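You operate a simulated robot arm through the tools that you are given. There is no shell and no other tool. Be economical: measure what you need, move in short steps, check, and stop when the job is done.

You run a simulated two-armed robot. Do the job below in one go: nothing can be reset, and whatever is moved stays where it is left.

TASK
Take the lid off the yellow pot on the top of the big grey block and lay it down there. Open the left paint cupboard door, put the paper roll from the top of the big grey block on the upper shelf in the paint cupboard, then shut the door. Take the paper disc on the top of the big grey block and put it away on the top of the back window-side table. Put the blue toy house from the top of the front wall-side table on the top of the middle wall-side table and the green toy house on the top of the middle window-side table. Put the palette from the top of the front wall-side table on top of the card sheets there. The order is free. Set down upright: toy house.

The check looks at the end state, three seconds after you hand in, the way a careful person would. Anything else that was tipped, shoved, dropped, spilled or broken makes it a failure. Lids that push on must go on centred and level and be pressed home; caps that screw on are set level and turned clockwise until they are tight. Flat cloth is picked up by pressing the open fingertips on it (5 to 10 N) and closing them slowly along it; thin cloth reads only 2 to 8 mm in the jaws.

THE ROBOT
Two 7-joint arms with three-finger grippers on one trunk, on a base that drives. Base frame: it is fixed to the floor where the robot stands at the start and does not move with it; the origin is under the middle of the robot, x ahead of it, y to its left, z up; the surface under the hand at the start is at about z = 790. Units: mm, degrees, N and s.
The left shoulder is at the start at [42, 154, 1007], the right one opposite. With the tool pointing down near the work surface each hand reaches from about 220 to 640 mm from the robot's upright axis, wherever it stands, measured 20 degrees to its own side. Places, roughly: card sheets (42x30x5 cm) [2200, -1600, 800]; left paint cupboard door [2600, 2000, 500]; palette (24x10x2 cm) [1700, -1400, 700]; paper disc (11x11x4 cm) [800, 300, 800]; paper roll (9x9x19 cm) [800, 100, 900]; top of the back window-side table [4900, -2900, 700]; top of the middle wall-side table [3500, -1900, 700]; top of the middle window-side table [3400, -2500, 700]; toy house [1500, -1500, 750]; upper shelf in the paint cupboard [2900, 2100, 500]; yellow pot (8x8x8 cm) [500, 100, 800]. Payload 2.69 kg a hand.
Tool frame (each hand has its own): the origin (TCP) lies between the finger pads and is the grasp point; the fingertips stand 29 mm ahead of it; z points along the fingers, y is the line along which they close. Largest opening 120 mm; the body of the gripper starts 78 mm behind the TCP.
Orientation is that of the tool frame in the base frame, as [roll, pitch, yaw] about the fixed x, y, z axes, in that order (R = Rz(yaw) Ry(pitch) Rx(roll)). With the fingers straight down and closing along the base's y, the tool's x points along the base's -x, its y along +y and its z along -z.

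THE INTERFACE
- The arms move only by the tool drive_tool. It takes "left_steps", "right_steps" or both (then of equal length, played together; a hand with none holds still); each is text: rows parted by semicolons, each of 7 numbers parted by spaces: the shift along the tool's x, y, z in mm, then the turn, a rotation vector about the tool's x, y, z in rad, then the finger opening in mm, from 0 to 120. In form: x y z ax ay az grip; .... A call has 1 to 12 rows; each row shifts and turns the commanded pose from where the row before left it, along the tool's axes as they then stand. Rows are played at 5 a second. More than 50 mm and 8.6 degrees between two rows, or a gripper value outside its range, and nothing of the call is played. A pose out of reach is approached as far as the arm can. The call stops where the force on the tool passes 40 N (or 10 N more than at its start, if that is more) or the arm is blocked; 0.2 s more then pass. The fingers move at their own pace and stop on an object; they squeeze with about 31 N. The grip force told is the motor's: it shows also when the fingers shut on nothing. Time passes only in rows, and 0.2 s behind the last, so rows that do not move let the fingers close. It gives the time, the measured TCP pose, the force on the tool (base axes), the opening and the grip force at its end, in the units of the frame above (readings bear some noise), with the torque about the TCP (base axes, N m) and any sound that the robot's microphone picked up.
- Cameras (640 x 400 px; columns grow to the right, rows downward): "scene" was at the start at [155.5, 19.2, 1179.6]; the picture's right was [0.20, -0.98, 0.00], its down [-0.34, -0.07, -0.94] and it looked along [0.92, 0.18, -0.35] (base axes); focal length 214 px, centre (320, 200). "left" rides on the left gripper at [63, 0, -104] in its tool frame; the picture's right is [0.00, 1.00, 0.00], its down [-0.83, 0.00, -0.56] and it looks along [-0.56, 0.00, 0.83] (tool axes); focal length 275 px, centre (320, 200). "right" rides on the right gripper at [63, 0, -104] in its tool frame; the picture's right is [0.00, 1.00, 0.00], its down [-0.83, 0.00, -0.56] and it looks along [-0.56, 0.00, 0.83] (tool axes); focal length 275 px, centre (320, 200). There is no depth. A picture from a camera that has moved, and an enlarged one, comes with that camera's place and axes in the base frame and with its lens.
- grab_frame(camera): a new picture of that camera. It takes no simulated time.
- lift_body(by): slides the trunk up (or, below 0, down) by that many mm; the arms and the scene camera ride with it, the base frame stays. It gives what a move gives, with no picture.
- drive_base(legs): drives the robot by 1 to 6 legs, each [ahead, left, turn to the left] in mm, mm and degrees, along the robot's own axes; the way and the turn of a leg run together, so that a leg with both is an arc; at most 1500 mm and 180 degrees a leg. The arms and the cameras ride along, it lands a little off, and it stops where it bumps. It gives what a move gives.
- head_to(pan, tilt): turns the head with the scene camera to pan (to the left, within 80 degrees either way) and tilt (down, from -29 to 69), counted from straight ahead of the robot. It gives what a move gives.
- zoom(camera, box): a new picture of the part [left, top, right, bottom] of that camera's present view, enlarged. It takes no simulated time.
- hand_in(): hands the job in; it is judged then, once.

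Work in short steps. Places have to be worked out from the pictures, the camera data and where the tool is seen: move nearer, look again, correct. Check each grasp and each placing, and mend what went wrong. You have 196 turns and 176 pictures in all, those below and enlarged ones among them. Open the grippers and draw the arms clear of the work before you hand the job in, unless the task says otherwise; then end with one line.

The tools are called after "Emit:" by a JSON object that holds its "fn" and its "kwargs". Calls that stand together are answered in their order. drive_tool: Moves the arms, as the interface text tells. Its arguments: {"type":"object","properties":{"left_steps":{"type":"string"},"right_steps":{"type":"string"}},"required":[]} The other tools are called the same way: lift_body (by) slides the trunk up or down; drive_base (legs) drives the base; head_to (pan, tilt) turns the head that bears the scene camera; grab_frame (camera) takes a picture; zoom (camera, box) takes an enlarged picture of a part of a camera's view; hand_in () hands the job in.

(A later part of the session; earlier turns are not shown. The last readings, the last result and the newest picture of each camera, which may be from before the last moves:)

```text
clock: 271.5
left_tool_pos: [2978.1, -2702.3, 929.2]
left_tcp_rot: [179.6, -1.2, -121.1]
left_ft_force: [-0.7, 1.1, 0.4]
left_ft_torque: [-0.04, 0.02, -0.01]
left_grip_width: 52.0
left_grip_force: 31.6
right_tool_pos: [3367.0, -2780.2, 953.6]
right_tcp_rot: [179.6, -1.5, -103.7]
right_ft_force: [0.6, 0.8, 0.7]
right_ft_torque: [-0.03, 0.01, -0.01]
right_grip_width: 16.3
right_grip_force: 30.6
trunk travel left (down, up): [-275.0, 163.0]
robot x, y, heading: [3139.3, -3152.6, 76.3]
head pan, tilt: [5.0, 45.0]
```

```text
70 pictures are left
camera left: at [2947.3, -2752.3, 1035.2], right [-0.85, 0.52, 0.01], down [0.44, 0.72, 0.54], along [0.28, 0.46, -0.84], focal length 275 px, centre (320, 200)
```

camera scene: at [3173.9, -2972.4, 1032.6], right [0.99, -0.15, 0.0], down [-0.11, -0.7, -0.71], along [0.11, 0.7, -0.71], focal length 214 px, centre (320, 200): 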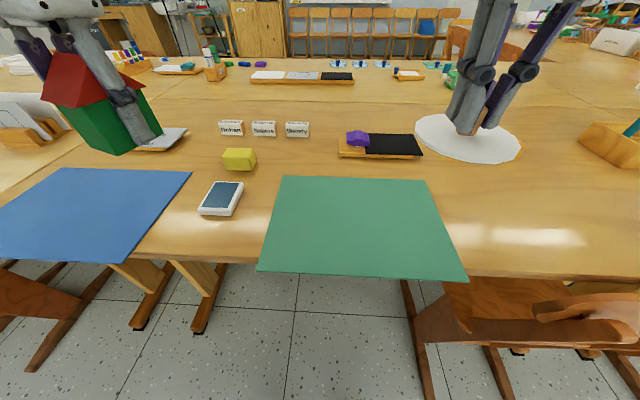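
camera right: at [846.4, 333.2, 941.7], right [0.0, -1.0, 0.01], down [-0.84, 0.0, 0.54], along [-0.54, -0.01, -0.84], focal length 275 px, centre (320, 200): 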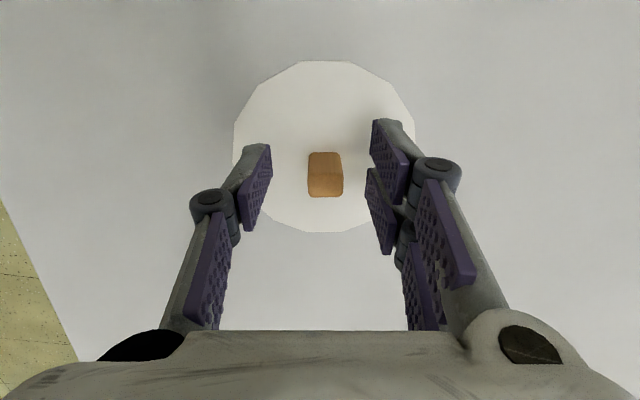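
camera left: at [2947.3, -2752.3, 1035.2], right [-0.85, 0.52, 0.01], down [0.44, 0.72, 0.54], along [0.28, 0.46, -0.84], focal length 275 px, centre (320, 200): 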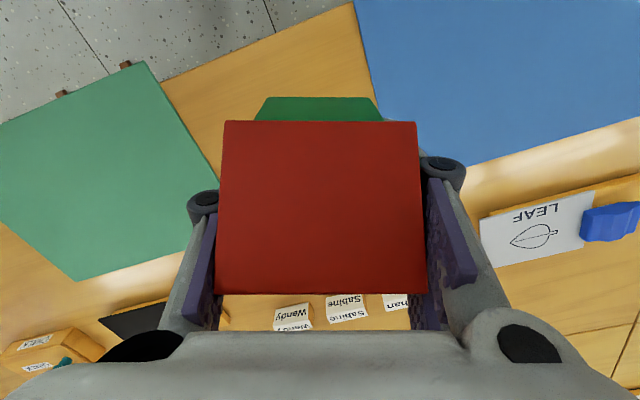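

The house is level. I extend the left arm to above the patch at about [3197, -2492].

Emit:
{"fn": "drive_tool", "kwargs": {"left_steps": "-42 -11.4 0 0 0 0 40;-42 -11.4 0 0 0 0 40;-42 -11.4 0 0 0 0 40;-42 -11.4 0 0 0 0 40;-42 -11.4 0 0 0 0 40;-42 -11.4 0 0 0 0 40;-41 -11.4 0 0 0 0 40;0 0 0 0 0 0 40"}}

Emit:
{"fn": "grab_frame", "kwargs": {"camera": "scene"}}

```text
clock: 273.3
left_tool_pos: [3164.7, -2572.0, 895.9]
left_tcp_rot: [179.7, -1.4, -121.1]
left_ft_force: [-0.2, 0.3, -1.4]
left_ft_torque: [-0.01, -0.04, -0.03]
left_grip_width: 52.1
left_grip_force: 30.8
left hand out of reach, approached as far as the arm can: row 5, 6, 7
right_tool_pos: [3366.5, -2779.6, 954.1]
right_tcp_rot: [179.6, -1.5, -103.6]
right_ft_force: [0.5, 0.5, -0.5]
right_ft_torque: [-0.03, -0.03, -0.01]
right_grip_width: 16.4
right_grip_force: 31.0
trunk travel left (down, up): [-275.0, 163.0]
robot x, y, heading: [3134.8, -3148.6, 76.4]
head pan, tilt: [5.0, 45.0]
```

```text
69 pictures are left
camera scene: at [3173.8, -2973.0, 1032.7], right [0.99, -0.15, 0.0], down [-0.11, -0.7, -0.71], along [0.11, 0.7, -0.71], focal length 214 px, centre (320, 200)
```

scene: 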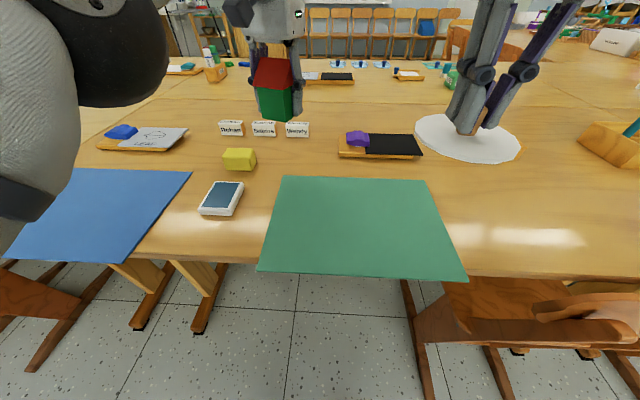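

The reach falls short at this height; lower down the wrist reaches further. The commanded pose is already over the patch, so I lower 80 mm and see.

Emit:
{"fn": "drive_tool", "kwargs": {"left_steps": "0 0 20 0 0 0 40;0 0 20 0 0 0 40;0 0 20 0 0 0 40;0 0 20 0 0 0 40;0 0 0 0 0 0 40"}}

Emit:
{"fn": "grab_frame", "kwargs": {"camera": "scene"}}

```text
clock: 274.5
left_tool_pos: [3162.8, -2572.0, 816.9]
left_tcp_rot: [179.7, -1.3, -121.2]
left_ft_force: [0.2, 0.2, -1.5]
left_ft_torque: [0.0, -0.01, 0.03]
left_grip_width: 51.7
left_grip_force: 31.6
right_tool_pos: [3366.9, -2780.1, 954.1]
right_tcp_rot: [179.5, -1.3, -103.5]
right_ft_force: [-0.6, -0.7, -0.5]
right_ft_torque: [-0.01, 0.01, -0.02]
right_grip_width: 16.2
right_grip_force: 30.8
trunk travel left (down, up): [-275.0, 163.0]
robot x, y, heading: [3138.1, -3151.3, 76.0]
head pan, tilt: [5.0, 45.0]
```

```text
68 pictures are left
camera scene: at [3173.8, -2973.1, 1032.7], right [0.99, -0.15, 0.0], down [-0.11, -0.7, -0.71], along [0.11, 0.7, -0.71], focal length 214 px, centre (320, 200)
```

scene: 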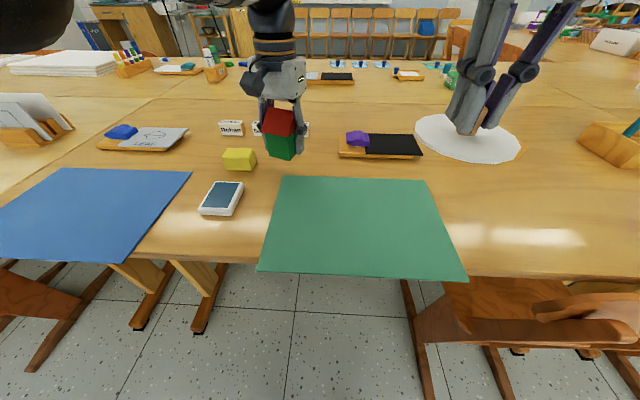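

I now move forward about 75 mm at this height.

Emit:
{"fn": "drive_tool", "kwargs": {"left_steps": "-25 3 0 0 0 0 40;-25 3 0 0 0 0 40;-25 3 0 0 0 0 40;0 0 0 0 0 0 40"}}

Emit:
{"fn": "zoom", "kwargs": {"camera": "scene", "box": [190, 80, 430, 230]}}

```text
clock: 275.5
left_tool_pos: [3167.7, -2544.2, 813.2]
left_tcp_rot: [179.7, -1.3, -121.1]
left_ft_force: [0.3, 0.5, -0.2]
left_ft_torque: [-0.02, -0.04, -0.02]
left_grip_width: 52.0
left_grip_force: 31.0
left hand out of reach, approached as far as the arm can: row 2, 3
right_tool_pos: [3366.6, -2779.7, 954.0]
right_tcp_rot: [179.6, -1.4, -103.6]
right_ft_force: [0.3, -0.3, -0.5]
right_ft_torque: [0.02, 0.0, -0.04]
right_grip_width: 16.3
right_grip_force: 31.3
trunk travel left (down, up): [-275.0, 163.0]
robot x, y, heading: [3137.6, -3150.9, 76.3]
head pan, tilt: [5.0, 45.0]
```

```text
2.67 times, centred on (310, 155) of scene
camera zoom: at [3173.8, -2973.1, 1032.7], right [0.99, -0.15, 0.0], down [-0.11, -0.7, -0.71], along [0.11, 0.7, -0.71], focal length 572 px, centre (347, 320)
```

zoom: 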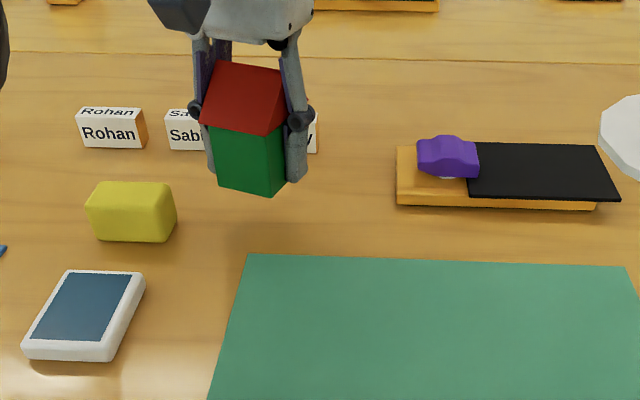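

Landing here would be close to the green sheet's back edge. I nudge the base 30 mm ahead and 15 mm right, then lower.

Emit:
{"fn": "drive_base", "kwargs": {"legs": [[30, -15, 0]]}}

Emit:
{"fn": "drive_tool", "kwargs": {"left_steps": "0 0 12 0 0 0 40;0 0 12 0 0 0 40;0 0 8 0 0 0 40;0 0 0 0 0 0 40"}}

Emit:
{"fn": "zoom", "kwargs": {"camera": "scene", "box": [190, 80, 430, 230]}}

```text
clock: 276.4
left_tool_pos: [3190.0, -2520.2, 813.2]
left_tcp_rot: [179.7, -1.3, -121.2]
left_ft_force: [0.0, 0.4, -0.2]
left_ft_torque: [0.0, 0.02, -0.01]
left_grip_width: 51.6
left_grip_force: 31.5
right_tool_pos: [3388.3, -2755.7, 954.2]
right_tcp_rot: [179.6, -1.3, -103.6]
right_ft_force: [0.0, 0.2, 0.1]
right_ft_torque: [-0.01, -0.01, -0.01]
right_grip_width: 16.3
right_grip_force: 31.0
trunk travel left (down, up): [-275.0, 163.0]
robot x, y, heading: [3160.6, -3125.1, 76.4]
head pan, tilt: [5.0, 45.0]
```

```text
clock: 277.4
left_tool_pos: [3189.3, -2521.6, 782.3]
left_tcp_rot: [179.6, -1.3, -121.1]
left_ft_force: [-0.5, 0.4, -1.0]
left_ft_torque: [0.0, -0.01, -0.02]
left_grip_width: 51.7
left_grip_force: 31.4
right_tool_pos: [3386.6, -2755.9, 954.4]
right_tcp_rot: [179.5, -1.4, -103.6]
right_ft_force: [0.1, 0.0, -0.4]
right_ft_torque: [0.0, 0.0, 0.03]
right_grip_width: 16.7
right_grip_force: 31.1
trunk travel left (down, up): [-275.0, 163.0]
robot x, y, heading: [3158.1, -3124.5, 76.4]
head pan, tilt: [5.0, 45.0]
```

```text
2.67 times, centred on (310, 155) of scene
camera zoom: at [3195.4, -2948.0, 1032.7], right [0.99, -0.15, 0.0], down [-0.11, -0.7, -0.71], along [0.11, 0.7, -0.71], focal length 572 px, centre (347, 320)
```

zoom: 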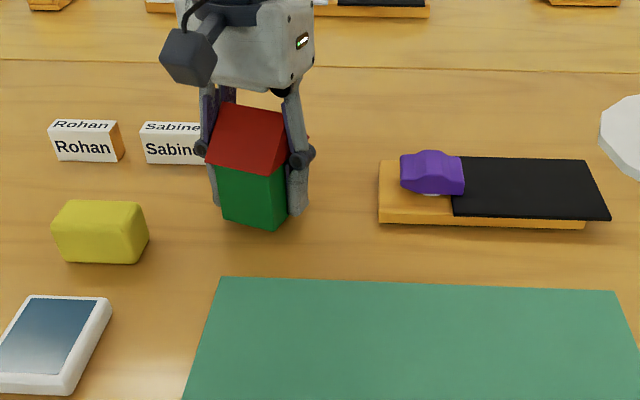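

The landing spot is clear. I lower in small steps to contact.

Emit:
{"fn": "drive_tool", "kwargs": {"left_steps": "0 0 5 0 0 0 40;0 0 4 0 0 0 40;0 0 3 0 0 0 40;0 0 0 0 0 0 40"}}

```text
clock: 278.4
left_tool_pos: [3188.9, -2520.3, 772.9]
left_tcp_rot: [179.6, -0.7, -121.0]
left_ft_force: [-1.5, 3.1, 27.3]
left_ft_torque: [1.04, 0.09, 0.06]
left_grip_width: 51.8
left_grip_force: 30.6
right_tool_pos: [3387.8, -2756.2, 954.2]
right_tcp_rot: [179.6, -1.3, -103.6]
right_ft_force: [0.8, 0.5, -0.1]
right_ft_torque: [0.0, 0.01, 0.03]
right_grip_width: 16.4
right_grip_force: 30.2
trunk travel left (down, up): [-275.0, 163.0]
robot x, y, heading: [3159.4, -3127.6, 76.2]
head pan, tilt: [5.0, 45.0]
```

Contact at 27 N. I check that the house stands level before releasing.

Emit:
{"fn": "zoom", "kwargs": {"camera": "scene", "box": [240, 100, 360, 200]}}

Emit:
{"fn": "grab_frame", "kwargs": {"camera": "left"}}

```text
4.00 times, centred on (300, 150) of scene
camera zoom: at [3195.1, -2949.7, 1033.2], right [0.99, -0.15, 0.0], down [-0.11, -0.7, -0.71], along [0.11, 0.7, -0.71], focal length 858 px, centre (400, 400)
```

zoom: 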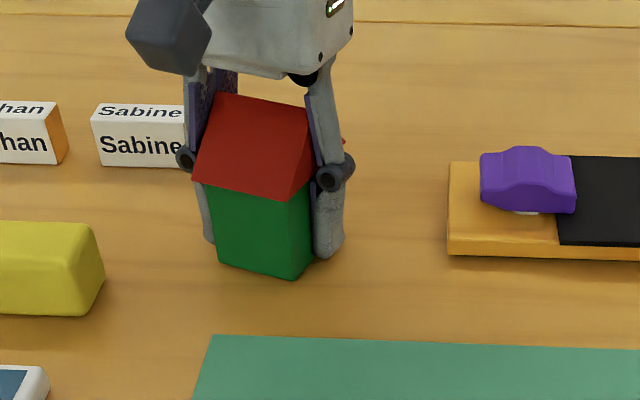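

```text
64 pictures are left
camera left: at [3157.2, -2573.0, 878.0], right [-0.85, 0.52, 0.01], down [0.44, 0.71, 0.54], along [0.28, 0.47, -0.84], focal length 275 px, centre (320, 200)
```

left: 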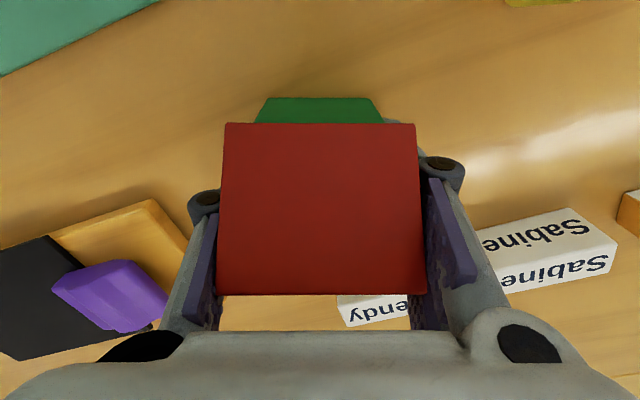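

It stands level with clearance to the name cards. I release and rise straight up.

Emit:
{"fn": "drive_tool", "kwargs": {"left_steps": "0 0 -2 0 0 0 54;0 0 0 0 0 0 70;0 0 0 0 0 0 90;0 0 0 0 0 0 90;0 0 -20 0 0 0 90;0 0 -40 0 0 0 90;0 0 -40 0 0 0 90;0 0 -40 0 0 0 90"}}

Emit:
{"fn": "grab_frame", "kwargs": {"camera": "scene"}}

```text
clock: 280.1
left_tool_pos: [3181.7, -2545.9, 893.2]
left_tcp_rot: [179.8, -1.2, -121.1]
left_ft_force: [0.6, -0.1, -0.7]
left_ft_torque: [0.06, -0.04, 0.0]
left_grip_width: 90.1
left_grip_force: 0.0
left hand out of reach, approached as far as the arm can: row 6, 7, 8
right_tool_pos: [3388.8, -2756.9, 954.8]
right_tcp_rot: [179.5, -1.4, -103.6]
right_ft_force: [-0.1, -0.5, 0.5]
right_ft_torque: [-0.01, -0.05, 0.0]
right_grip_width: 16.6
right_grip_force: 30.7
trunk travel left (down, up): [-275.0, 163.0]
robot x, y, heading: [3160.0, -3125.4, 76.5]
head pan, tilt: [5.0, 45.0]
```

```text
63 pictures are left
camera scene: at [3195.2, -2948.8, 1032.9], right [0.99, -0.15, 0.0], down [-0.11, -0.7, -0.71], along [0.11, 0.7, -0.71], focal length 214 px, centre (320, 200)
```

scene: 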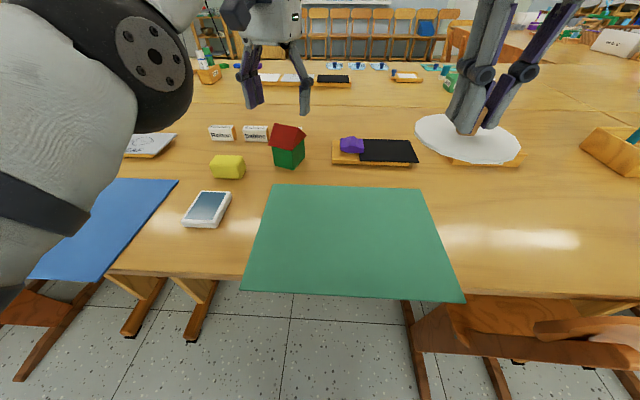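

The green house stands upright. I retract the left arm, back away, raise the trunk and drive along the aisle to the back window-side table.

Emit:
{"fn": "drive_tool", "kwargs": {"left_steps": "40 10 0 0 0 0 90;40 10 -10 0 0 0 60;40 10 -10 0 0 0 40;40 0 -10 0 0 0 40;0 0 0 0 0 0 40"}}

Emit:
{"fn": "drive_base", "kwargs": {"legs": [[-420, 0, 0], [0, -1450, 0]]}}

Emit:
{"fn": "lift_body", "kwargs": {"by": 100}}

Emit:
{"fn": "head_to", "kwargs": {"pan": -10, "tilt": 28}}

Emit:
{"fn": "grab_frame", "kwargs": {"camera": "scene"}}

```text
clock: 281.4
left_tool_pos: [3130.1, -2549.1, 922.9]
left_tcp_rot: [-179.7, -2.9, -119.4]
left_ft_force: [-0.2, 0.1, 0.5]
left_ft_torque: [-0.01, 0.02, 0.01]
left_grip_width: 40.1
left_grip_force: 0.2
left hand out of reach, approached as far as the arm can: row 1, 2, 3, 4
right_tool_pos: [3388.2, -2755.2, 954.3]
right_tcp_rot: [179.6, -1.4, -103.6]
right_ft_force: [0.1, -0.3, -0.8]
right_ft_torque: [0.03, -0.01, -0.01]
right_grip_width: 16.5
right_grip_force: 31.3
trunk travel left (down, up): [-275.0, 163.0]
robot x, y, heading: [3160.3, -3126.5, 76.5]
head pan, tilt: [5.0, 45.0]
```

```text
clock: 294.8
left_tool_pos: [4421.7, -3305.8, 921.4]
left_tcp_rot: [-179.9, -2.7, -118.8]
left_ft_force: [-0.6, 0.7, 0.4]
left_ft_torque: [-0.02, 0.0, -0.02]
left_grip_width: 39.9
left_grip_force: 0.1
right_tool_pos: [4679.8, -3510.5, 954.4]
right_tcp_rot: [179.7, -1.4, -103.2]
right_ft_force: [-1.1, 0.2, -0.4]
right_ft_torque: [-0.01, 0.06, 0.0]
right_grip_width: 16.8
right_grip_force: 30.7
trunk travel left (down, up): [-275.0, 163.0]
robot x, y, heading: [4454.6, -3880.9, 76.7]
head pan, tilt: [5.0, 45.0]
```

```text
clock: 296.1
left_tool_pos: [4415.3, -3325.9, 1086.4]
left_tcp_rot: [178.3, 3.9, -118.9]
left_ft_force: [0.4, -0.5, -0.4]
left_ft_torque: [0.0, 0.02, 0.0]
left_grip_width: 39.7
left_grip_force: 0.2
right_tool_pos: [4679.8, -3509.1, 1053.5]
right_tcp_rot: [179.6, -1.5, -103.1]
right_ft_force: [-0.5, -0.3, -0.1]
right_ft_torque: [-0.02, 0.01, 0.0]
right_grip_width: 16.4
right_grip_force: 30.9
trunk travel left (down, up): [-375.0, 63.0]
robot x, y, heading: [4450.8, -3881.5, 76.7]
head pan, tilt: [5.0, 45.0]
```

```text
clock: 296.9
left_tool_pos: [4416.9, -3327.6, 1086.2]
left_tcp_rot: [178.3, 4.0, -118.9]
left_ft_force: [0.4, 0.5, -0.5]
left_ft_torque: [0.0, 0.0, -0.02]
left_grip_width: 40.1
left_grip_force: 0.1
right_tool_pos: [4679.9, -3510.9, 1053.6]
right_tcp_rot: [179.6, -1.4, -103.1]
right_ft_force: [0.1, -0.3, 0.1]
right_ft_torque: [-0.01, -0.04, -0.02]
right_grip_width: 16.5
right_grip_force: 31.6
trunk travel left (down, up): [-375.0, 63.0]
robot x, y, heading: [4453.5, -3884.0, 77.0]
head pan, tilt: [-10.0, 28.0]
```

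```text
62 pictures are left
camera scene: at [4504.6, -3735.9, 1167.0], right [0.92, -0.39, 0.0], down [-0.18, -0.43, -0.88], along [0.35, 0.81, -0.47], focal length 214 px, centre (320, 200)
```

scene: 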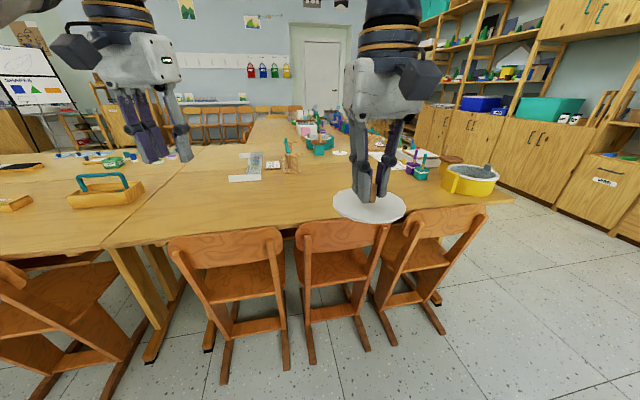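

The near edge of the back window-side table around [4650, -3073] is free. I come up behind the tucked chairs.

Emit:
{"fn": "drive_base", "kwargs": {"legs": [[300, 60, 0]]}}

Emit:
{"fn": "head_to", "kwargs": {"pan": -8, "tilt": 45}}

Emit:
{"fn": "grab_frame", "kwargs": {"camera": "scene"}}

```text
clock: 299.0
left_tool_pos: [4430.6, -3023.3, 1087.4]
left_tcp_rot: [178.3, 4.0, -119.2]
left_ft_force: [-0.1, 0.4, -0.4]
left_ft_torque: [-0.02, 0.01, 0.0]
left_grip_width: 40.0
left_grip_force: 0.1
right_tool_pos: [4693.3, -3208.4, 1053.5]
right_tcp_rot: [179.6, -1.4, -103.5]
right_ft_force: [-0.1, -0.3, 0.0]
right_ft_torque: [0.0, 0.04, -0.03]
right_grip_width: 16.2
right_grip_force: 31.2
trunk travel left (down, up): [-375.0, 63.0]
robot x, y, heading: [4463.9, -3578.4, 76.5]
head pan, tilt: [-10.0, 28.0]
```

```text
clock: 299.8
left_tool_pos: [4429.2, -3023.9, 1086.9]
left_tcp_rot: [178.3, 3.9, -119.2]
left_ft_force: [-0.1, 0.2, -0.3]
left_ft_torque: [-0.02, 0.05, -0.02]
left_grip_width: 39.8
left_grip_force: 0.0
right_tool_pos: [4693.5, -3208.7, 1054.4]
right_tcp_rot: [179.6, -1.4, -103.6]
right_ft_force: [0.1, -0.1, -0.4]
right_ft_torque: [0.01, 0.0, -0.02]
right_grip_width: 16.1
right_grip_force: 30.7
trunk travel left (down, up): [-375.0, 63.0]
robot x, y, heading: [4464.3, -3577.5, 76.3]
head pan, tilt: [-8.0, 45.0]
```

```text
61 pictures are left
camera scene: at [4509.5, -3440.6, 1141.4], right [0.93, -0.37, 0.0], down [-0.26, -0.66, -0.71], along [0.26, 0.66, -0.71], focal length 214 px, centre (320, 200)
```

scene: 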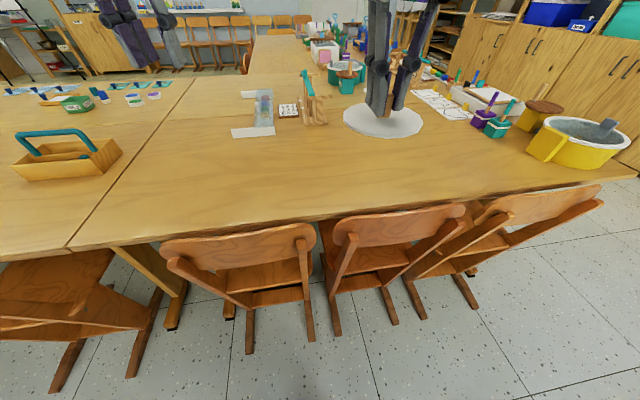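

The area is free. I move 70 mm closer and bring the disc over about [4656, -2988].

Emit:
{"fn": "drive_base", "kwargs": {"legs": [[70, 0, 0]]}}

Emit:
{"fn": "drive_tool", "kwargs": {"right_steps": "-27 18 30 0 0 0 8;-27 18 30 0 0 0 8;-27 18 30 0 0 0 8;-27 18 30 0 0 0 8;-27 16 30 0 0 0 8;0 0 30 0 0 0 8;0 0 30 0 0 0 8;0 0 0 0 0 0 8"}}

Emit:
{"fn": "grab_frame", "kwargs": {"camera": "scene"}}

```text
clock: 300.8
left_tool_pos: [4446.4, -2955.6, 1086.4]
left_tcp_rot: [178.4, 4.1, -119.2]
left_ft_force: [-0.3, 0.7, -0.9]
left_ft_torque: [-0.01, 0.01, 0.02]
left_grip_width: 39.7
left_grip_force: 0.0
right_tool_pos: [4709.4, -3139.6, 1052.9]
right_tcp_rot: [179.7, -1.4, -103.5]
right_ft_force: [-0.2, 0.7, -0.2]
right_ft_torque: [-0.06, 0.0, 0.04]
right_grip_width: 16.0
right_grip_force: 30.4
trunk travel left (down, up): [-375.0, 63.0]
robot x, y, heading: [4482.7, -3514.3, 76.6]
head pan, tilt: [-8.0, 45.0]
```

```text
clock: 302.6
left_tool_pos: [4445.2, -2955.9, 1085.6]
left_tcp_rot: [178.3, 4.1, -119.0]
left_ft_force: [-0.8, -0.1, 0.0]
left_ft_torque: [0.03, 0.0, 0.02]
left_grip_width: 39.9
left_grip_force: 0.0
right_tool_pos: [4653.8, -2990.6, 840.5]
right_tcp_rot: [179.7, -1.2, -103.5]
right_ft_force: [0.6, 0.8, -0.9]
right_ft_torque: [0.01, 0.0, 0.01]
right_grip_width: 16.3
right_grip_force: 31.7
trunk travel left (down, up): [-375.0, 63.0]
robot x, y, heading: [4483.0, -3511.4, 76.5]
head pan, tilt: [-8.0, 45.0]
```

```text
60 pictures are left
camera scene: at [4525.9, -3372.7, 1141.4], right [0.93, -0.37, 0.0], down [-0.26, -0.66, -0.71], along [0.26, 0.66, -0.71], focal length 214 px, centre (320, 200)
```

scene: 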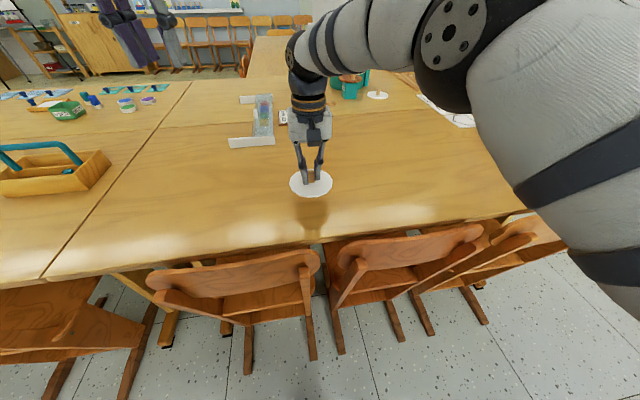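

The disc is above a free spot. I lower to just above the surface, then creep.

Emit:
{"fn": "drive_tool", "kwargs": {"right_steps": "0 0 20 0 0 0 8;0 0 20 0 0 0 8;0 0 15 0 0 0 8;0 0 5 0 0 0 8;0 0 4 0 0 0 8;0 0 3 0 0 0 8;0 0 0 0 0 0 8"}}

Emit:
{"fn": "zoom", "kwargs": {"camera": "scene", "box": [250, 100, 390, 240]}}

```text
clock: 304.2
left_tool_pos: [4445.3, -2957.0, 1087.4]
left_tcp_rot: [178.1, 4.1, -119.3]
left_ft_force: [-0.3, 0.2, 0.1]
left_ft_torque: [-0.02, 0.01, -0.01]
left_grip_width: 40.0
left_grip_force: 0.0
right_tool_pos: [4651.9, -2993.8, 775.9]
right_tcp_rot: [179.6, -1.0, -103.5]
right_ft_force: [1.2, 6.2, 28.1]
right_ft_torque: [0.4, -0.12, 0.01]
right_grip_width: 16.4
right_grip_force: 30.4
trunk travel left (down, up): [-375.0, 63.0]
robot x, y, heading: [4481.5, -3511.9, 76.5]
head pan, tilt: [-8.0, 45.0]
```

```text
2.86 times, centred on (320, 170) of scene
camera zoom: at [4525.4, -3373.7, 1141.6], right [0.93, -0.37, 0.0], down [-0.26, -0.66, -0.71], along [0.26, 0.66, -0.71], focal length 613 px, centre (320, 286)
```

zoom: 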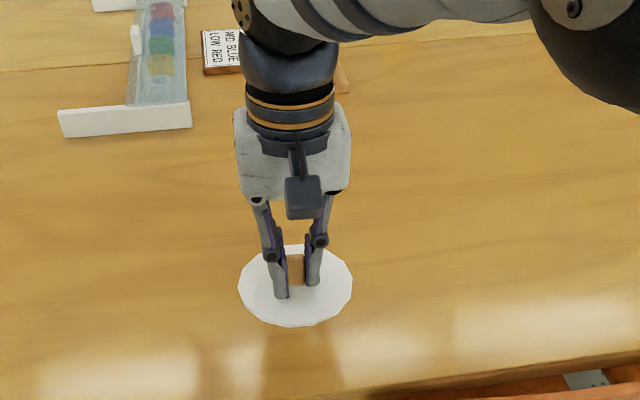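

The disc is down in contact with the table. I release and rise.

Emit:
{"fn": "drive_tool", "kwargs": {"right_steps": "0 0 -2 0 0 0 20;0 0 0 0 0 0 35;0 0 0 0 0 0 50;0 0 -30 0 0 0 50;0 0 -45 0 0 0 50;0 0 -45 0 0 0 50;0 0 -45 0 0 0 50;20 -10 -45 0 0 0 50;30 -15 -45 0 0 0 50;30 -15 0 0 0 0 50;0 0 0 0 0 0 50"}}

Emit:
{"fn": "grab_frame", "kwargs": {"camera": "scene"}}

```text
refused: row 8 steps farther than a row can; nothing moved
```

```text
58 pictures are left
camera scene: at [4525.4, -3373.7, 1141.6], right [0.93, -0.37, 0.0], down [-0.26, -0.66, -0.71], along [0.26, 0.66, -0.71], focal length 214 px, centre (320, 200)
```

scene: 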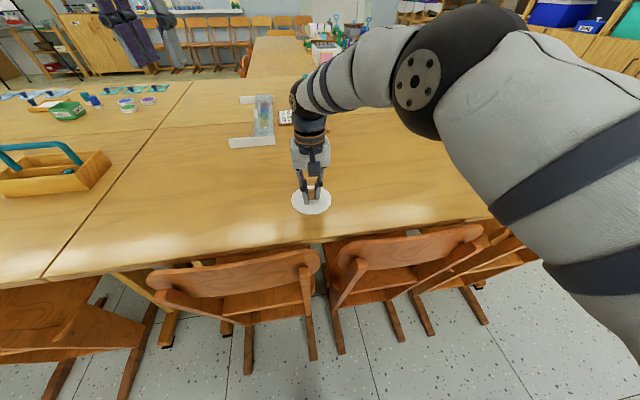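

One row was too long, so I repeat with smaller steps.

Emit:
{"fn": "drive_tool", "kwargs": {"right_steps": "0 0 -2 0 0 0 20;0 0 0 0 0 0 35;0 0 0 0 0 0 50;0 0 -30 0 0 0 50;0 0 -45 0 0 0 50;0 0 -45 0 0 0 50;0 0 -45 0 0 0 50;20 -10 -40 0 0 0 50;25 -15 -38 0 0 0 50;30 -15 0 0 0 0 50;30 -15 0 0 0 0 50;0 0 0 0 0 0 50"}}

Emit:
{"fn": "grab_frame", "kwargs": {"camera": "scene"}}

```text
clock: 306.8
left_tool_pos: [4446.4, -2954.7, 1086.7]
left_tcp_rot: [178.3, 4.1, -119.2]
left_ft_force: [0.1, 0.2, -0.3]
left_ft_torque: [-0.01, 0.0, -0.01]
left_grip_width: 40.1
left_grip_force: 0.1
right_tool_pos: [4683.0, -3103.4, 1021.2]
right_tcp_rot: [179.5, -1.3, -103.5]
right_ft_force: [0.0, 0.9, -0.4]
right_ft_torque: [0.0, 0.0, -0.01]
right_grip_width: 50.1
right_grip_force: 0.1
trunk travel left (down, up): [-375.0, 63.0]
robot x, y, heading: [4481.0, -3510.0, 76.5]
head pan, tilt: [-8.0, 45.0]
```

```text
57 pictures are left
camera scene: at [4525.6, -3372.2, 1141.2], right [0.93, -0.37, 0.0], down [-0.26, -0.66, -0.71], along [0.26, 0.66, -0.71], focal length 214 px, centre (320, 200)
```

scene: 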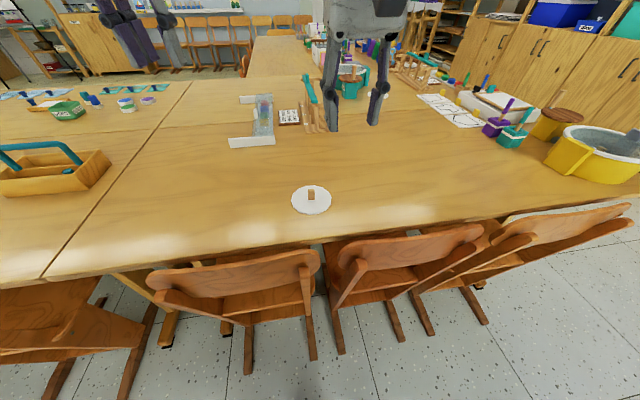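

The disc lies on the back window-side table. I drive back along the aisle to the front end of the tables for the blue house.

Emit:
{"fn": "drive_base", "kwargs": {"legs": [[-350, 0, 0], [0, 0, -76.5], [-1500, 0, 0], [-1500, 0, 0], [-730, 0, 0], [0, 1400, 0]]}}

Emit:
{"fn": "drive_base", "kwargs": {"legs": [[0, 950, 0]]}}

Emit:
{"fn": "head_to", "kwargs": {"pan": 0, "tilt": 35}}

Emit:
{"fn": "grab_frame", "kwargs": {"camera": "scene"}}

```text
clock: 340.4
left_tool_pos: [1208.5, -2340.7, 1086.5]
left_tcp_rot: [178.3, 4.1, 165.1]
left_ft_force: [-0.6, -0.6, -0.2]
left_ft_torque: [-0.01, 0.01, 0.01]
left_grip_width: 40.0
left_grip_force: 0.1
right_tool_pos: [1122.9, -2607.5, 1020.6]
right_tcp_rot: [179.6, -1.4, -179.1]
right_ft_force: [-0.1, 0.2, -0.9]
right_ft_torque: [-0.01, -0.03, 0.01]
right_grip_width: 49.9
right_grip_force: 0.0
trunk travel left (down, up): [-375.0, 63.0]
robot x, y, heading: [676.5, -2513.4, 1.1]
head pan, tilt: [-8.0, 45.0]
```

```text
clock: 348.1
left_tool_pos: [1184.2, -1379.7, 1088.1]
left_tcp_rot: [178.3, 4.0, 165.9]
left_ft_force: [-0.2, -0.8, 0.9]
left_ft_torque: [-0.01, -0.01, 0.0]
left_grip_width: 40.1
left_grip_force: 0.2
right_tool_pos: [1105.5, -1647.1, 1021.7]
right_tcp_rot: [179.6, -1.3, -178.3]
right_ft_force: [0.1, -0.6, -0.1]
right_ft_torque: [-0.01, 0.01, 0.0]
right_grip_width: 50.3
right_grip_force: 0.0
trunk travel left (down, up): [-375.0, 63.0]
robot x, y, heading: [654.4, -1559.1, 1.6]
head pan, tilt: [-8.0, 45.0]
```

```text
clock: 348.8
left_tool_pos: [1184.7, -1379.9, 1087.6]
left_tcp_rot: [178.3, 4.0, 165.9]
left_ft_force: [0.2, 0.4, -0.6]
left_ft_torque: [0.05, 0.01, 0.04]
left_grip_width: 39.9
left_grip_force: 0.1
right_tool_pos: [1104.2, -1647.0, 1020.0]
right_tcp_rot: [179.6, -1.3, -178.3]
right_ft_force: [-0.4, 0.2, -1.0]
right_ft_torque: [-0.01, 0.02, 0.0]
right_grip_width: 50.1
right_grip_force: 0.1
trunk travel left (down, up): [-375.0, 63.0]
robot x, y, heading: [657.9, -1554.4, 2.1]
head pan, tilt: [0.0, 35.0]
```

```text
56 pictures are left
camera scene: at [810.1, -1553.6, 1156.1], right [0.03, -1.0, 0.0], down [-0.57, -0.02, -0.82], along [0.82, 0.02, -0.57], focal length 214 px, centre (320, 200)
```

scene: 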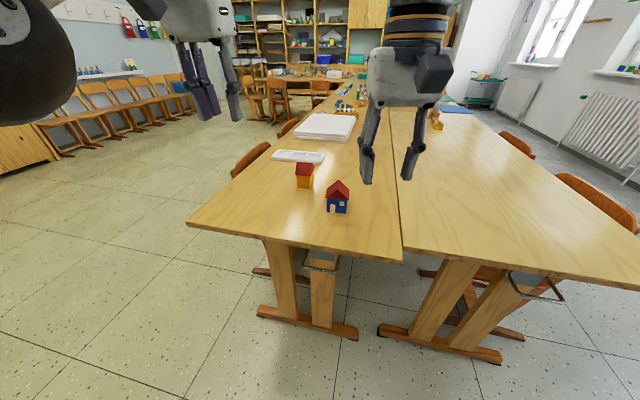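

The blue house is at about [1360, -1594]. I move up to the table end and place the right hand above it.

Emit:
{"fn": "drive_base", "kwargs": {"legs": [[225, 90, -1.8]]}}

Emit:
{"fn": "drive_tool", "kwargs": {"right_steps": "0 0 20 0 0 0 100;0 0 20 0 0 0 100;0 0 20 0 0 0 100;0 0 20 0 0 0 100;0 0 0 0 0 0 100"}}

Emit:
{"fn": "grab_frame", "kwargs": {"camera": "right"}}

```text
clock: 350.6
left_tool_pos: [1410.4, -1302.5, 1087.5]
left_tcp_rot: [178.2, 4.0, 164.2]
left_ft_force: [0.4, 0.3, 0.2]
left_ft_torque: [-0.01, 0.03, 0.02]
left_grip_width: 40.1
left_grip_force: 0.2
right_tool_pos: [1324.0, -1568.5, 1020.6]
right_tcp_rot: [179.6, -1.4, -179.9]
right_ft_force: [0.4, 0.5, 0.8]
right_ft_torque: [-0.01, 0.0, -0.04]
right_grip_width: 49.9
right_grip_force: 0.1
trunk travel left (down, up): [-375.0, 63.0]
robot x, y, heading: [880.4, -1463.4, -0.0]
head pan, tilt: [0.0, 35.0]
```

```text
clock: 351.8
left_tool_pos: [1412.2, -1303.1, 1087.3]
left_tcp_rot: [178.2, 4.0, 164.2]
left_ft_force: [-0.5, 0.3, 0.3]
left_ft_torque: [0.0, 0.02, -0.01]
left_grip_width: 40.2
left_grip_force: 0.0
right_tool_pos: [1320.7, -1567.7, 941.4]
right_tcp_rot: [179.5, -1.3, -180.0]
right_ft_force: [0.4, 0.2, 0.8]
right_ft_torque: [-0.02, -0.02, 0.0]
right_grip_width: 100.1
right_grip_force: 0.1
trunk travel left (down, up): [-375.0, 63.0]
robot x, y, heading: [878.6, -1468.2, -0.2]
head pan, tilt: [0.0, 35.0]
```

```text
55 pictures are left
camera right: at [1258.2, -1567.2, 1047.5], right [0.0, 1.0, 0.01], down [0.84, 0.0, 0.54], along [0.54, 0.01, -0.84], focal length 275 px, centre (320, 200)
```

right: 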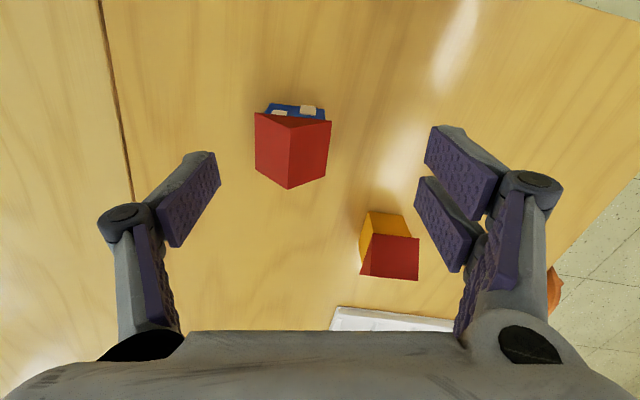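

The blue house's ridge runs along x, turned by about 6°, with its centre near [1358, -1591]. I turn the hand slightly, centre and descend part-way.

Emit:
{"fn": "drive_tool", "kwargs": {"right_steps": "-19 -12 0 0 0 0.05 110;-18.5 -11.5 0 0 0 0.05 110;0 0 30 0 0 0 110;0 0 30 0 0 0 110;0 0 30 0 0 0 110;0 0 30 0 0 0 110;0 0 0 0 0 0 110"}}

Emit:
{"fn": "grab_frame", "kwargs": {"camera": "right"}}

```text
clock: 353.4
left_tool_pos: [1411.9, -1302.7, 1086.4]
left_tcp_rot: [178.2, 3.9, 164.3]
left_ft_force: [0.8, -0.7, 0.0]
left_ft_torque: [0.02, -0.02, 0.01]
left_grip_width: 39.8
left_grip_force: 0.1
right_tool_pos: [1354.7, -1590.8, 821.5]
right_tcp_rot: [179.8, -1.4, 174.4]
right_ft_force: [0.2, 0.6, 0.1]
right_ft_torque: [0.02, 0.04, -0.01]
right_grip_width: 109.9
right_grip_force: 0.1
trunk travel left (down, up): [-375.0, 63.0]
robot x, y, heading: [882.2, -1463.0, -0.0]
head pan, tilt: [0.0, 35.0]
```

```text
54 pictures are left
camera right: at [1293.5, -1584.3, 926.9], right [0.1, 1.0, 0.0], down [0.84, -0.08, 0.54], along [0.53, -0.05, -0.84], focal length 275 px, centre (320, 200)
```

right: 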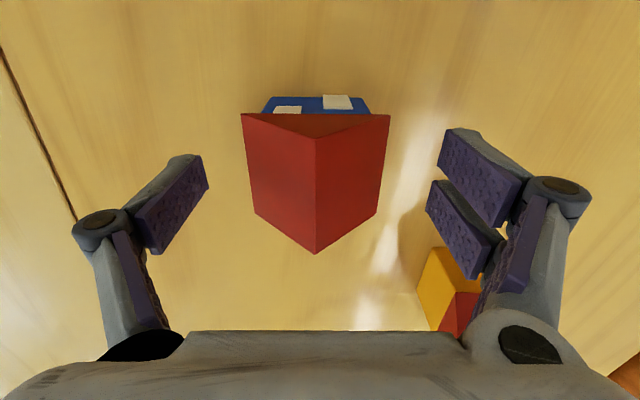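

It is well centred. I descend to TCP z≈768 and close on the eaves.

Emit:
{"fn": "drive_tool", "kwargs": {"right_steps": "-2 -1 20 0 0 0 110;0 0 20 0 0 0 110;0 0 13 0 0 0 110;0 0 0 0 0 0 95;0 0 0 0 0 0 80;0 0 0 0 0 0 65;0 0 0 0 0 0 50;0 0 0 0 0 0 50"}}

Emit:
{"fn": "zoom", "kwargs": {"camera": "scene", "box": [250, 130, 450, 290]}}

```text
clock: 355.2
left_tool_pos: [1409.9, -1302.7, 1087.7]
left_tcp_rot: [178.1, 4.1, 164.2]
left_ft_force: [-0.7, 0.6, -0.8]
left_ft_torque: [0.0, -0.04, -0.02]
left_grip_width: 40.0
left_grip_force: 0.2
right_tool_pos: [1355.4, -1592.9, 766.8]
right_tcp_rot: [179.7, -1.2, 174.3]
right_ft_force: [0.3, -1.0, 10.4]
right_ft_torque: [-0.14, 0.01, 0.02]
right_grip_width: 59.2
right_grip_force: 31.0
trunk travel left (down, up): [-375.0, 63.0]
robot x, y, heading: [881.5, -1468.2, -0.0]
head pan, tilt: [0.0, 35.0]
```

```text
2.50 times, centred on (350, 210) of scene
camera zoom: at [1030.8, -1465.1, 1156.3], right [0.0, -1.0, 0.0], down [-0.57, 0.0, -0.82], along [0.82, 0.0, -0.57], focal length 536 px, centre (245, 175)
```

zoom: 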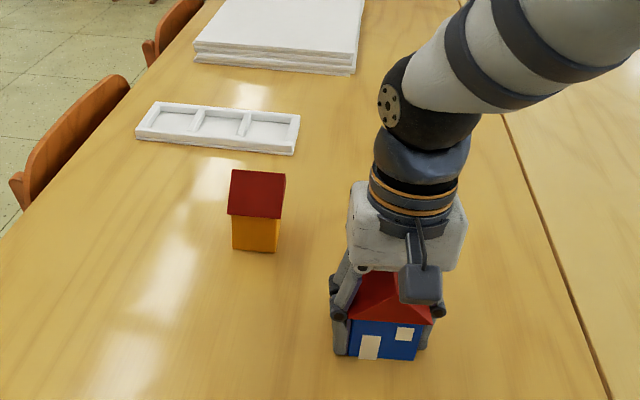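

The house is gripped at 59 mm on the body. I lift it.

Emit:
{"fn": "drive_tool", "kwargs": {"right_steps": "0 0 -5 0 0 0 50;0 0 -20 0 0 0 50;0 0 -40 0 0 0 50;0 0 -45 0 0 0 50;0 0 -45 0 0 0 50;0 0 -45 0 0 0 50;20 0 -40 0 0 0 50;40 0 0 0 0 0 50;40 0 0 0 0 0 50;0 0 0 0 0 0 50"}}

Emit:
{"fn": "grab_frame", "kwargs": {"camera": "scene"}}

```text
clock: 357.4
left_tool_pos: [1411.0, -1302.8, 1086.5]
left_tcp_rot: [178.2, 4.1, 164.2]
left_ft_force: [-0.6, -0.1, 0.5]
left_ft_torque: [0.02, 0.02, -0.01]
left_grip_width: 39.7
left_grip_force: 0.1
right_tool_pos: [1262.4, -1581.8, 1008.6]
right_tcp_rot: [179.8, -1.3, 174.1]
right_ft_force: [0.8, 0.1, -0.6]
right_ft_torque: [-0.04, 0.02, 0.01]
right_grip_width: 59.0
right_grip_force: 31.3
trunk travel left (down, up): [-375.0, 63.0]
robot x, y, heading: [879.0, -1467.7, 0.1]
head pan, tilt: [0.0, 35.0]
```

```text
52 pictures are left
camera scene: at [1031.6, -1465.0, 1156.0], right [0.0, -1.0, 0.0], down [-0.57, 0.0, -0.82], along [0.82, 0.0, -0.57], focal length 214 px, centre (320, 200)
```

scene: 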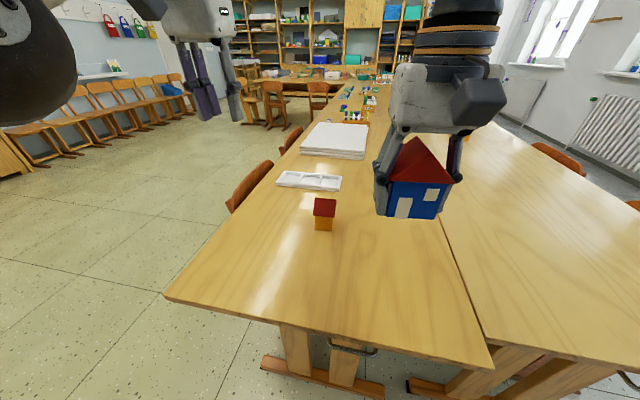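

The blue house is upright in the grip. I drive round to the wall-side aisle and along to the middle table.

Emit:
{"fn": "drive_base", "kwargs": {"legs": [[-250, 0, 0], [0, 740, 0], [1500, 0, 0], [1150, 0, 0], [0, 0, -90]]}}

Emit:
{"fn": "head_to", "kwargs": {"pan": 0, "tilt": 30}}

Emit:
{"fn": "grab_frame", "kwargs": {"camera": "scene"}}

```text
clock: 381.4
left_tool_pos: [3452.4, -1172.7, 1087.3]
left_tcp_rot: [178.1, 3.9, 74.9]
left_ft_force: [0.4, -0.7, 0.5]
left_ft_torque: [-0.01, 0.02, -0.01]
left_grip_width: 40.1
left_grip_force: 0.2
right_tool_pos: [3170.9, -1028.6, 1007.7]
right_tcp_rot: [179.8, -1.4, 85.0]
right_ft_force: [0.3, -0.1, -0.2]
right_ft_torque: [-0.02, 0.0, 0.04]
right_grip_width: 59.3
right_grip_force: 31.3
trunk travel left (down, up): [-375.0, 63.0]
robot x, y, heading: [3280.9, -641.4, -89.1]
head pan, tilt: [0.0, 35.0]
```

```text
clock: 382.0
left_tool_pos: [3453.5, -1172.7, 1087.7]
left_tcp_rot: [178.2, 4.0, 75.1]
left_ft_force: [-1.0, 0.3, 0.0]
left_ft_torque: [0.01, 0.03, 0.03]
left_grip_width: 39.9
left_grip_force: 0.0
right_tool_pos: [3172.1, -1028.8, 1009.4]
right_tcp_rot: [179.8, -1.3, 85.1]
right_ft_force: [0.0, -1.1, -1.2]
right_ft_torque: [-0.02, -0.01, 0.01]
right_grip_width: 59.4
right_grip_force: 31.3
trunk travel left (down, up): [-375.0, 63.0]
robot x, y, heading: [3283.7, -647.4, -89.3]
head pan, tilt: [0.0, 30.0]
```

```text
51 pictures are left
camera scene: at [3285.2, -796.9, 1163.9], right [-1.0, -0.01, 0.0], down [-0.01, 0.5, -0.87], along [0.01, -0.87, -0.5], focal length 214 px, centre (320, 200)
```

scene: 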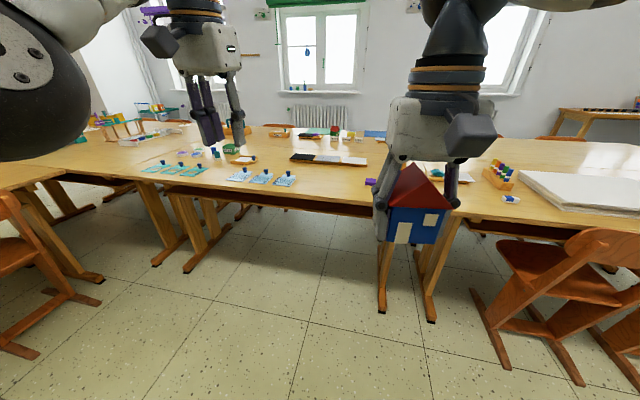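

The middle wall-side table has no chairs on this side and is free around [3230, -1700]. I drive up and look closer.

Emit:
{"fn": "drive_base", "kwargs": {"legs": [[470, 60, 0]]}}

Emit:
{"fn": "head_to", "kwargs": {"pan": -8, "tilt": 42}}

Emit:
{"fn": "grab_frame", "kwargs": {"camera": "scene"}}

```text
clock: 384.8
left_tool_pos: [3521.9, -1630.8, 1087.7]
left_tcp_rot: [178.3, 4.1, 75.1]
left_ft_force: [0.2, -0.1, -0.5]
left_ft_torque: [0.02, 0.0, 0.0]
left_grip_width: 40.1
left_grip_force: 0.1
right_tool_pos: [3239.0, -1486.5, 1009.1]
right_tcp_rot: [179.7, -1.4, 85.3]
right_ft_force: [-0.7, 0.0, -0.7]
right_ft_torque: [-0.01, 0.01, 0.0]
right_grip_width: 59.4
right_grip_force: 31.0
trunk travel left (down, up): [-375.0, 63.0]
robot x, y, heading: [3350.9, -1099.3, -89.1]
head pan, tilt: [0.0, 30.0]
```

```text
clock: 385.5
left_tool_pos: [3522.0, -1630.6, 1088.1]
left_tcp_rot: [178.3, 3.9, 75.2]
left_ft_force: [-0.3, -0.1, 0.3]
left_ft_torque: [0.0, 0.02, 0.0]
left_grip_width: 40.1
left_grip_force: 0.0
right_tool_pos: [3239.7, -1486.7, 1009.6]
right_tcp_rot: [179.8, -1.4, 85.3]
right_ft_force: [0.1, -0.9, -1.1]
right_ft_torque: [-0.01, -0.02, -0.01]
right_grip_width: 59.2
right_grip_force: 31.2
trunk travel left (down, up): [-375.0, 63.0]
robot x, y, heading: [3348.7, -1103.0, -89.1]
head pan, tilt: [-8.0, 42.0]
```

```text
50 pictures are left
camera scene: at [3340.8, -1246.9, 1145.7], right [-0.99, 0.12, 0.0], down [0.08, 0.66, -0.74], along [-0.09, -0.74, -0.67], focal length 214 px, centre (320, 200)
```

scene: 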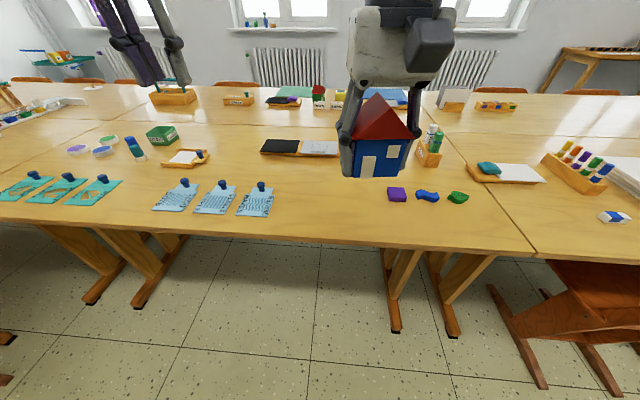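

The free patch is around [3259, -1680]. I move 60 mm closer and bring the house over it, lowering to about 60 mm above the table.

Emit:
{"fn": "drive_base", "kwargs": {"legs": [[60, 0, 0]]}}

Emit:
{"fn": "drive_tool", "kwargs": {"right_steps": "-33 8 0 0 0 0 50;-33 8 10 0 0 0 50;-33 8 20 0 0 0 50;-33 8 20 0 0 0 50;0 0 30 0 0 0 50;0 0 40 0 0 0 50;0 0 40 0 0 0 50;0 0 20 0 0 0 50;0 0 0 0 0 0 50"}}

Emit:
{"fn": "grab_frame", "kwargs": {"camera": "scene"}}

```text
clock: 386.5
left_tool_pos: [3522.4, -1692.3, 1087.0]
left_tcp_rot: [178.3, 3.9, 75.2]
left_ft_force: [0.4, -0.8, -0.2]
left_ft_torque: [0.03, 0.02, 0.01]
left_grip_width: 39.8
left_grip_force: 0.1
right_tool_pos: [3239.3, -1548.4, 1007.5]
right_tcp_rot: [179.8, -1.3, 85.3]
right_ft_force: [-0.7, -0.6, -0.6]
right_ft_torque: [0.04, -0.03, -0.05]
right_grip_width: 59.3
right_grip_force: 30.8
trunk travel left (down, up): [-375.0, 63.0]
robot x, y, heading: [3349.9, -1161.2, -89.3]
head pan, tilt: [-8.0, 42.0]
```

```text
clock: 388.5
left_tool_pos: [3522.4, -1692.0, 1088.0]
left_tcp_rot: [178.2, 4.0, 75.3]
left_ft_force: [-0.6, -0.3, -0.3]
left_ft_torque: [0.02, 0.0, -0.03]
left_grip_width: 40.0
left_grip_force: 0.1
right_tool_pos: [3261.5, -1677.6, 825.2]
right_tcp_rot: [179.7, -1.4, 85.2]
right_ft_force: [-0.1, 0.4, -1.2]
right_ft_torque: [0.02, 0.01, 0.0]
right_grip_width: 59.4
right_grip_force: 31.4
trunk travel left (down, up): [-375.0, 63.0]
robot x, y, heading: [3347.3, -1164.5, -89.2]
head pan, tilt: [-8.0, 42.0]
```

```text
49 pictures are left
camera scene: at [3341.7, -1307.9, 1145.6], right [-0.99, 0.12, 0.0], down [0.08, 0.66, -0.74], along [-0.09, -0.74, -0.67], focal length 214 px, centre (320, 200)
```

scene: 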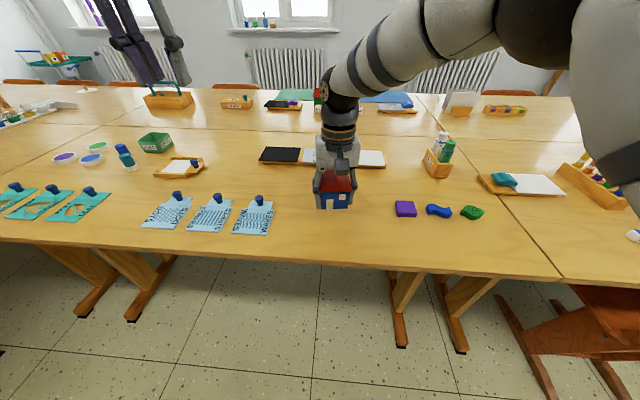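

The spot is clear. I lower to contact.

Emit:
{"fn": "drive_tool", "kwargs": {"right_steps": "0 0 20 0 0 0 50;0 0 20 0 0 0 50;0 0 9 0 0 0 50;0 0 4 0 0 0 50;0 0 4 0 0 0 50;0 0 3 0 0 0 50;0 0 0 0 0 0 50"}}

Emit:
{"fn": "zoom", "kwargs": {"camera": "scene", "box": [260, 120, 410, 260]}}

```text
clock: 390.1
left_tool_pos: [3522.3, -1690.0, 1088.1]
left_tcp_rot: [178.1, 4.3, 75.2]
left_ft_force: [-0.8, -0.7, 0.1]
left_ft_torque: [0.02, 0.01, 0.02]
left_grip_width: 40.1
left_grip_force: 0.1
right_tool_pos: [3262.1, -1675.8, 768.4]
right_tcp_rot: [179.7, -1.2, 85.2]
right_ft_force: [-1.2, 2.7, 21.3]
right_ft_torque: [-0.19, 0.11, 0.01]
right_grip_width: 59.5
right_grip_force: 31.5
trunk travel left (down, up): [-375.0, 63.0]
robot x, y, heading: [3348.8, -1163.2, -89.2]
head pan, tilt: [-8.0, 42.0]
```

```text
2.86 times, centred on (335, 190) of scene
camera zoom: at [3341.8, -1306.0, 1146.2], right [-0.99, 0.12, 0.0], down [0.08, 0.66, -0.74], along [-0.09, -0.74, -0.67], focal length 613 px, centre (277, 229)
```

zoom: 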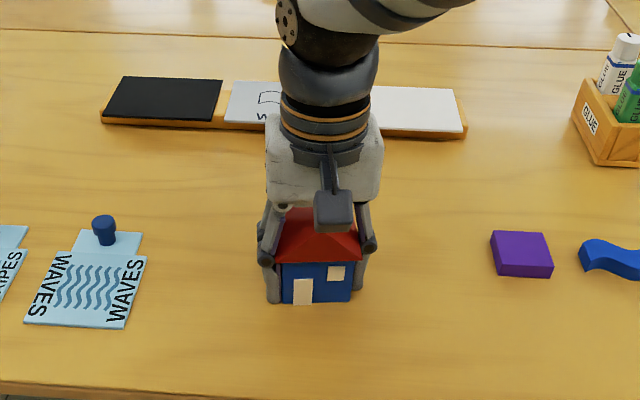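

The house stands on the table. I open wide, rise straight up and retract.

Emit:
{"fn": "drive_tool", "kwargs": {"right_steps": "0 0 -1 0 0 0 65;0 0 0 0 0 0 85;0 0 0 0 0 0 105;0 0 0 0 0 0 110;0 0 -20 0 0 0 110;0 0 -40 0 0 0 110;0 0 -45 0 0 0 110;0 0 -45 0 0 0 110;0 0 -45 0 0 0 80;35 0 -25 0 0 0 60;45 0 0 0 0 0 60;45 0 0 0 0 0 60"}}

Emit:
{"fn": "grab_frame", "kwargs": {"camera": "scene"}}

```text
clock: 392.7
left_tool_pos: [3522.9, -1691.6, 1087.2]
left_tcp_rot: [178.2, 4.2, 75.2]
left_ft_force: [-0.4, 0.3, -1.1]
left_ft_torque: [-0.01, 0.0, 0.04]
left_grip_width: 40.2
left_grip_force: 0.0
right_tool_pos: [3267.6, -1556.2, 987.5]
right_tcp_rot: [179.8, -1.2, 85.2]
right_ft_force: [-0.3, -0.7, -0.5]
right_ft_torque: [0.01, 0.01, 0.03]
right_grip_width: 59.9
right_grip_force: 0.1
trunk travel left (down, up): [-375.0, 63.0]
robot x, y, heading: [3352.2, -1163.5, -89.0]
head pan, tilt: [-8.0, 42.0]
```

```text
47 pictures are left
camera scene: at [3341.8, -1307.3, 1145.7], right [-0.99, 0.12, 0.0], down [0.08, 0.66, -0.74], along [-0.09, -0.74, -0.67], focal length 214 px, centre (320, 200)
```

scene: 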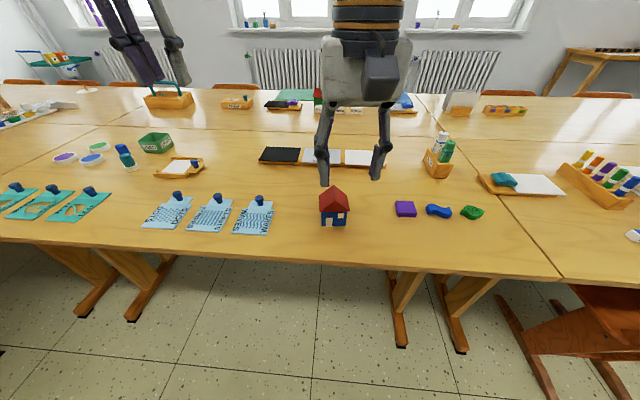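

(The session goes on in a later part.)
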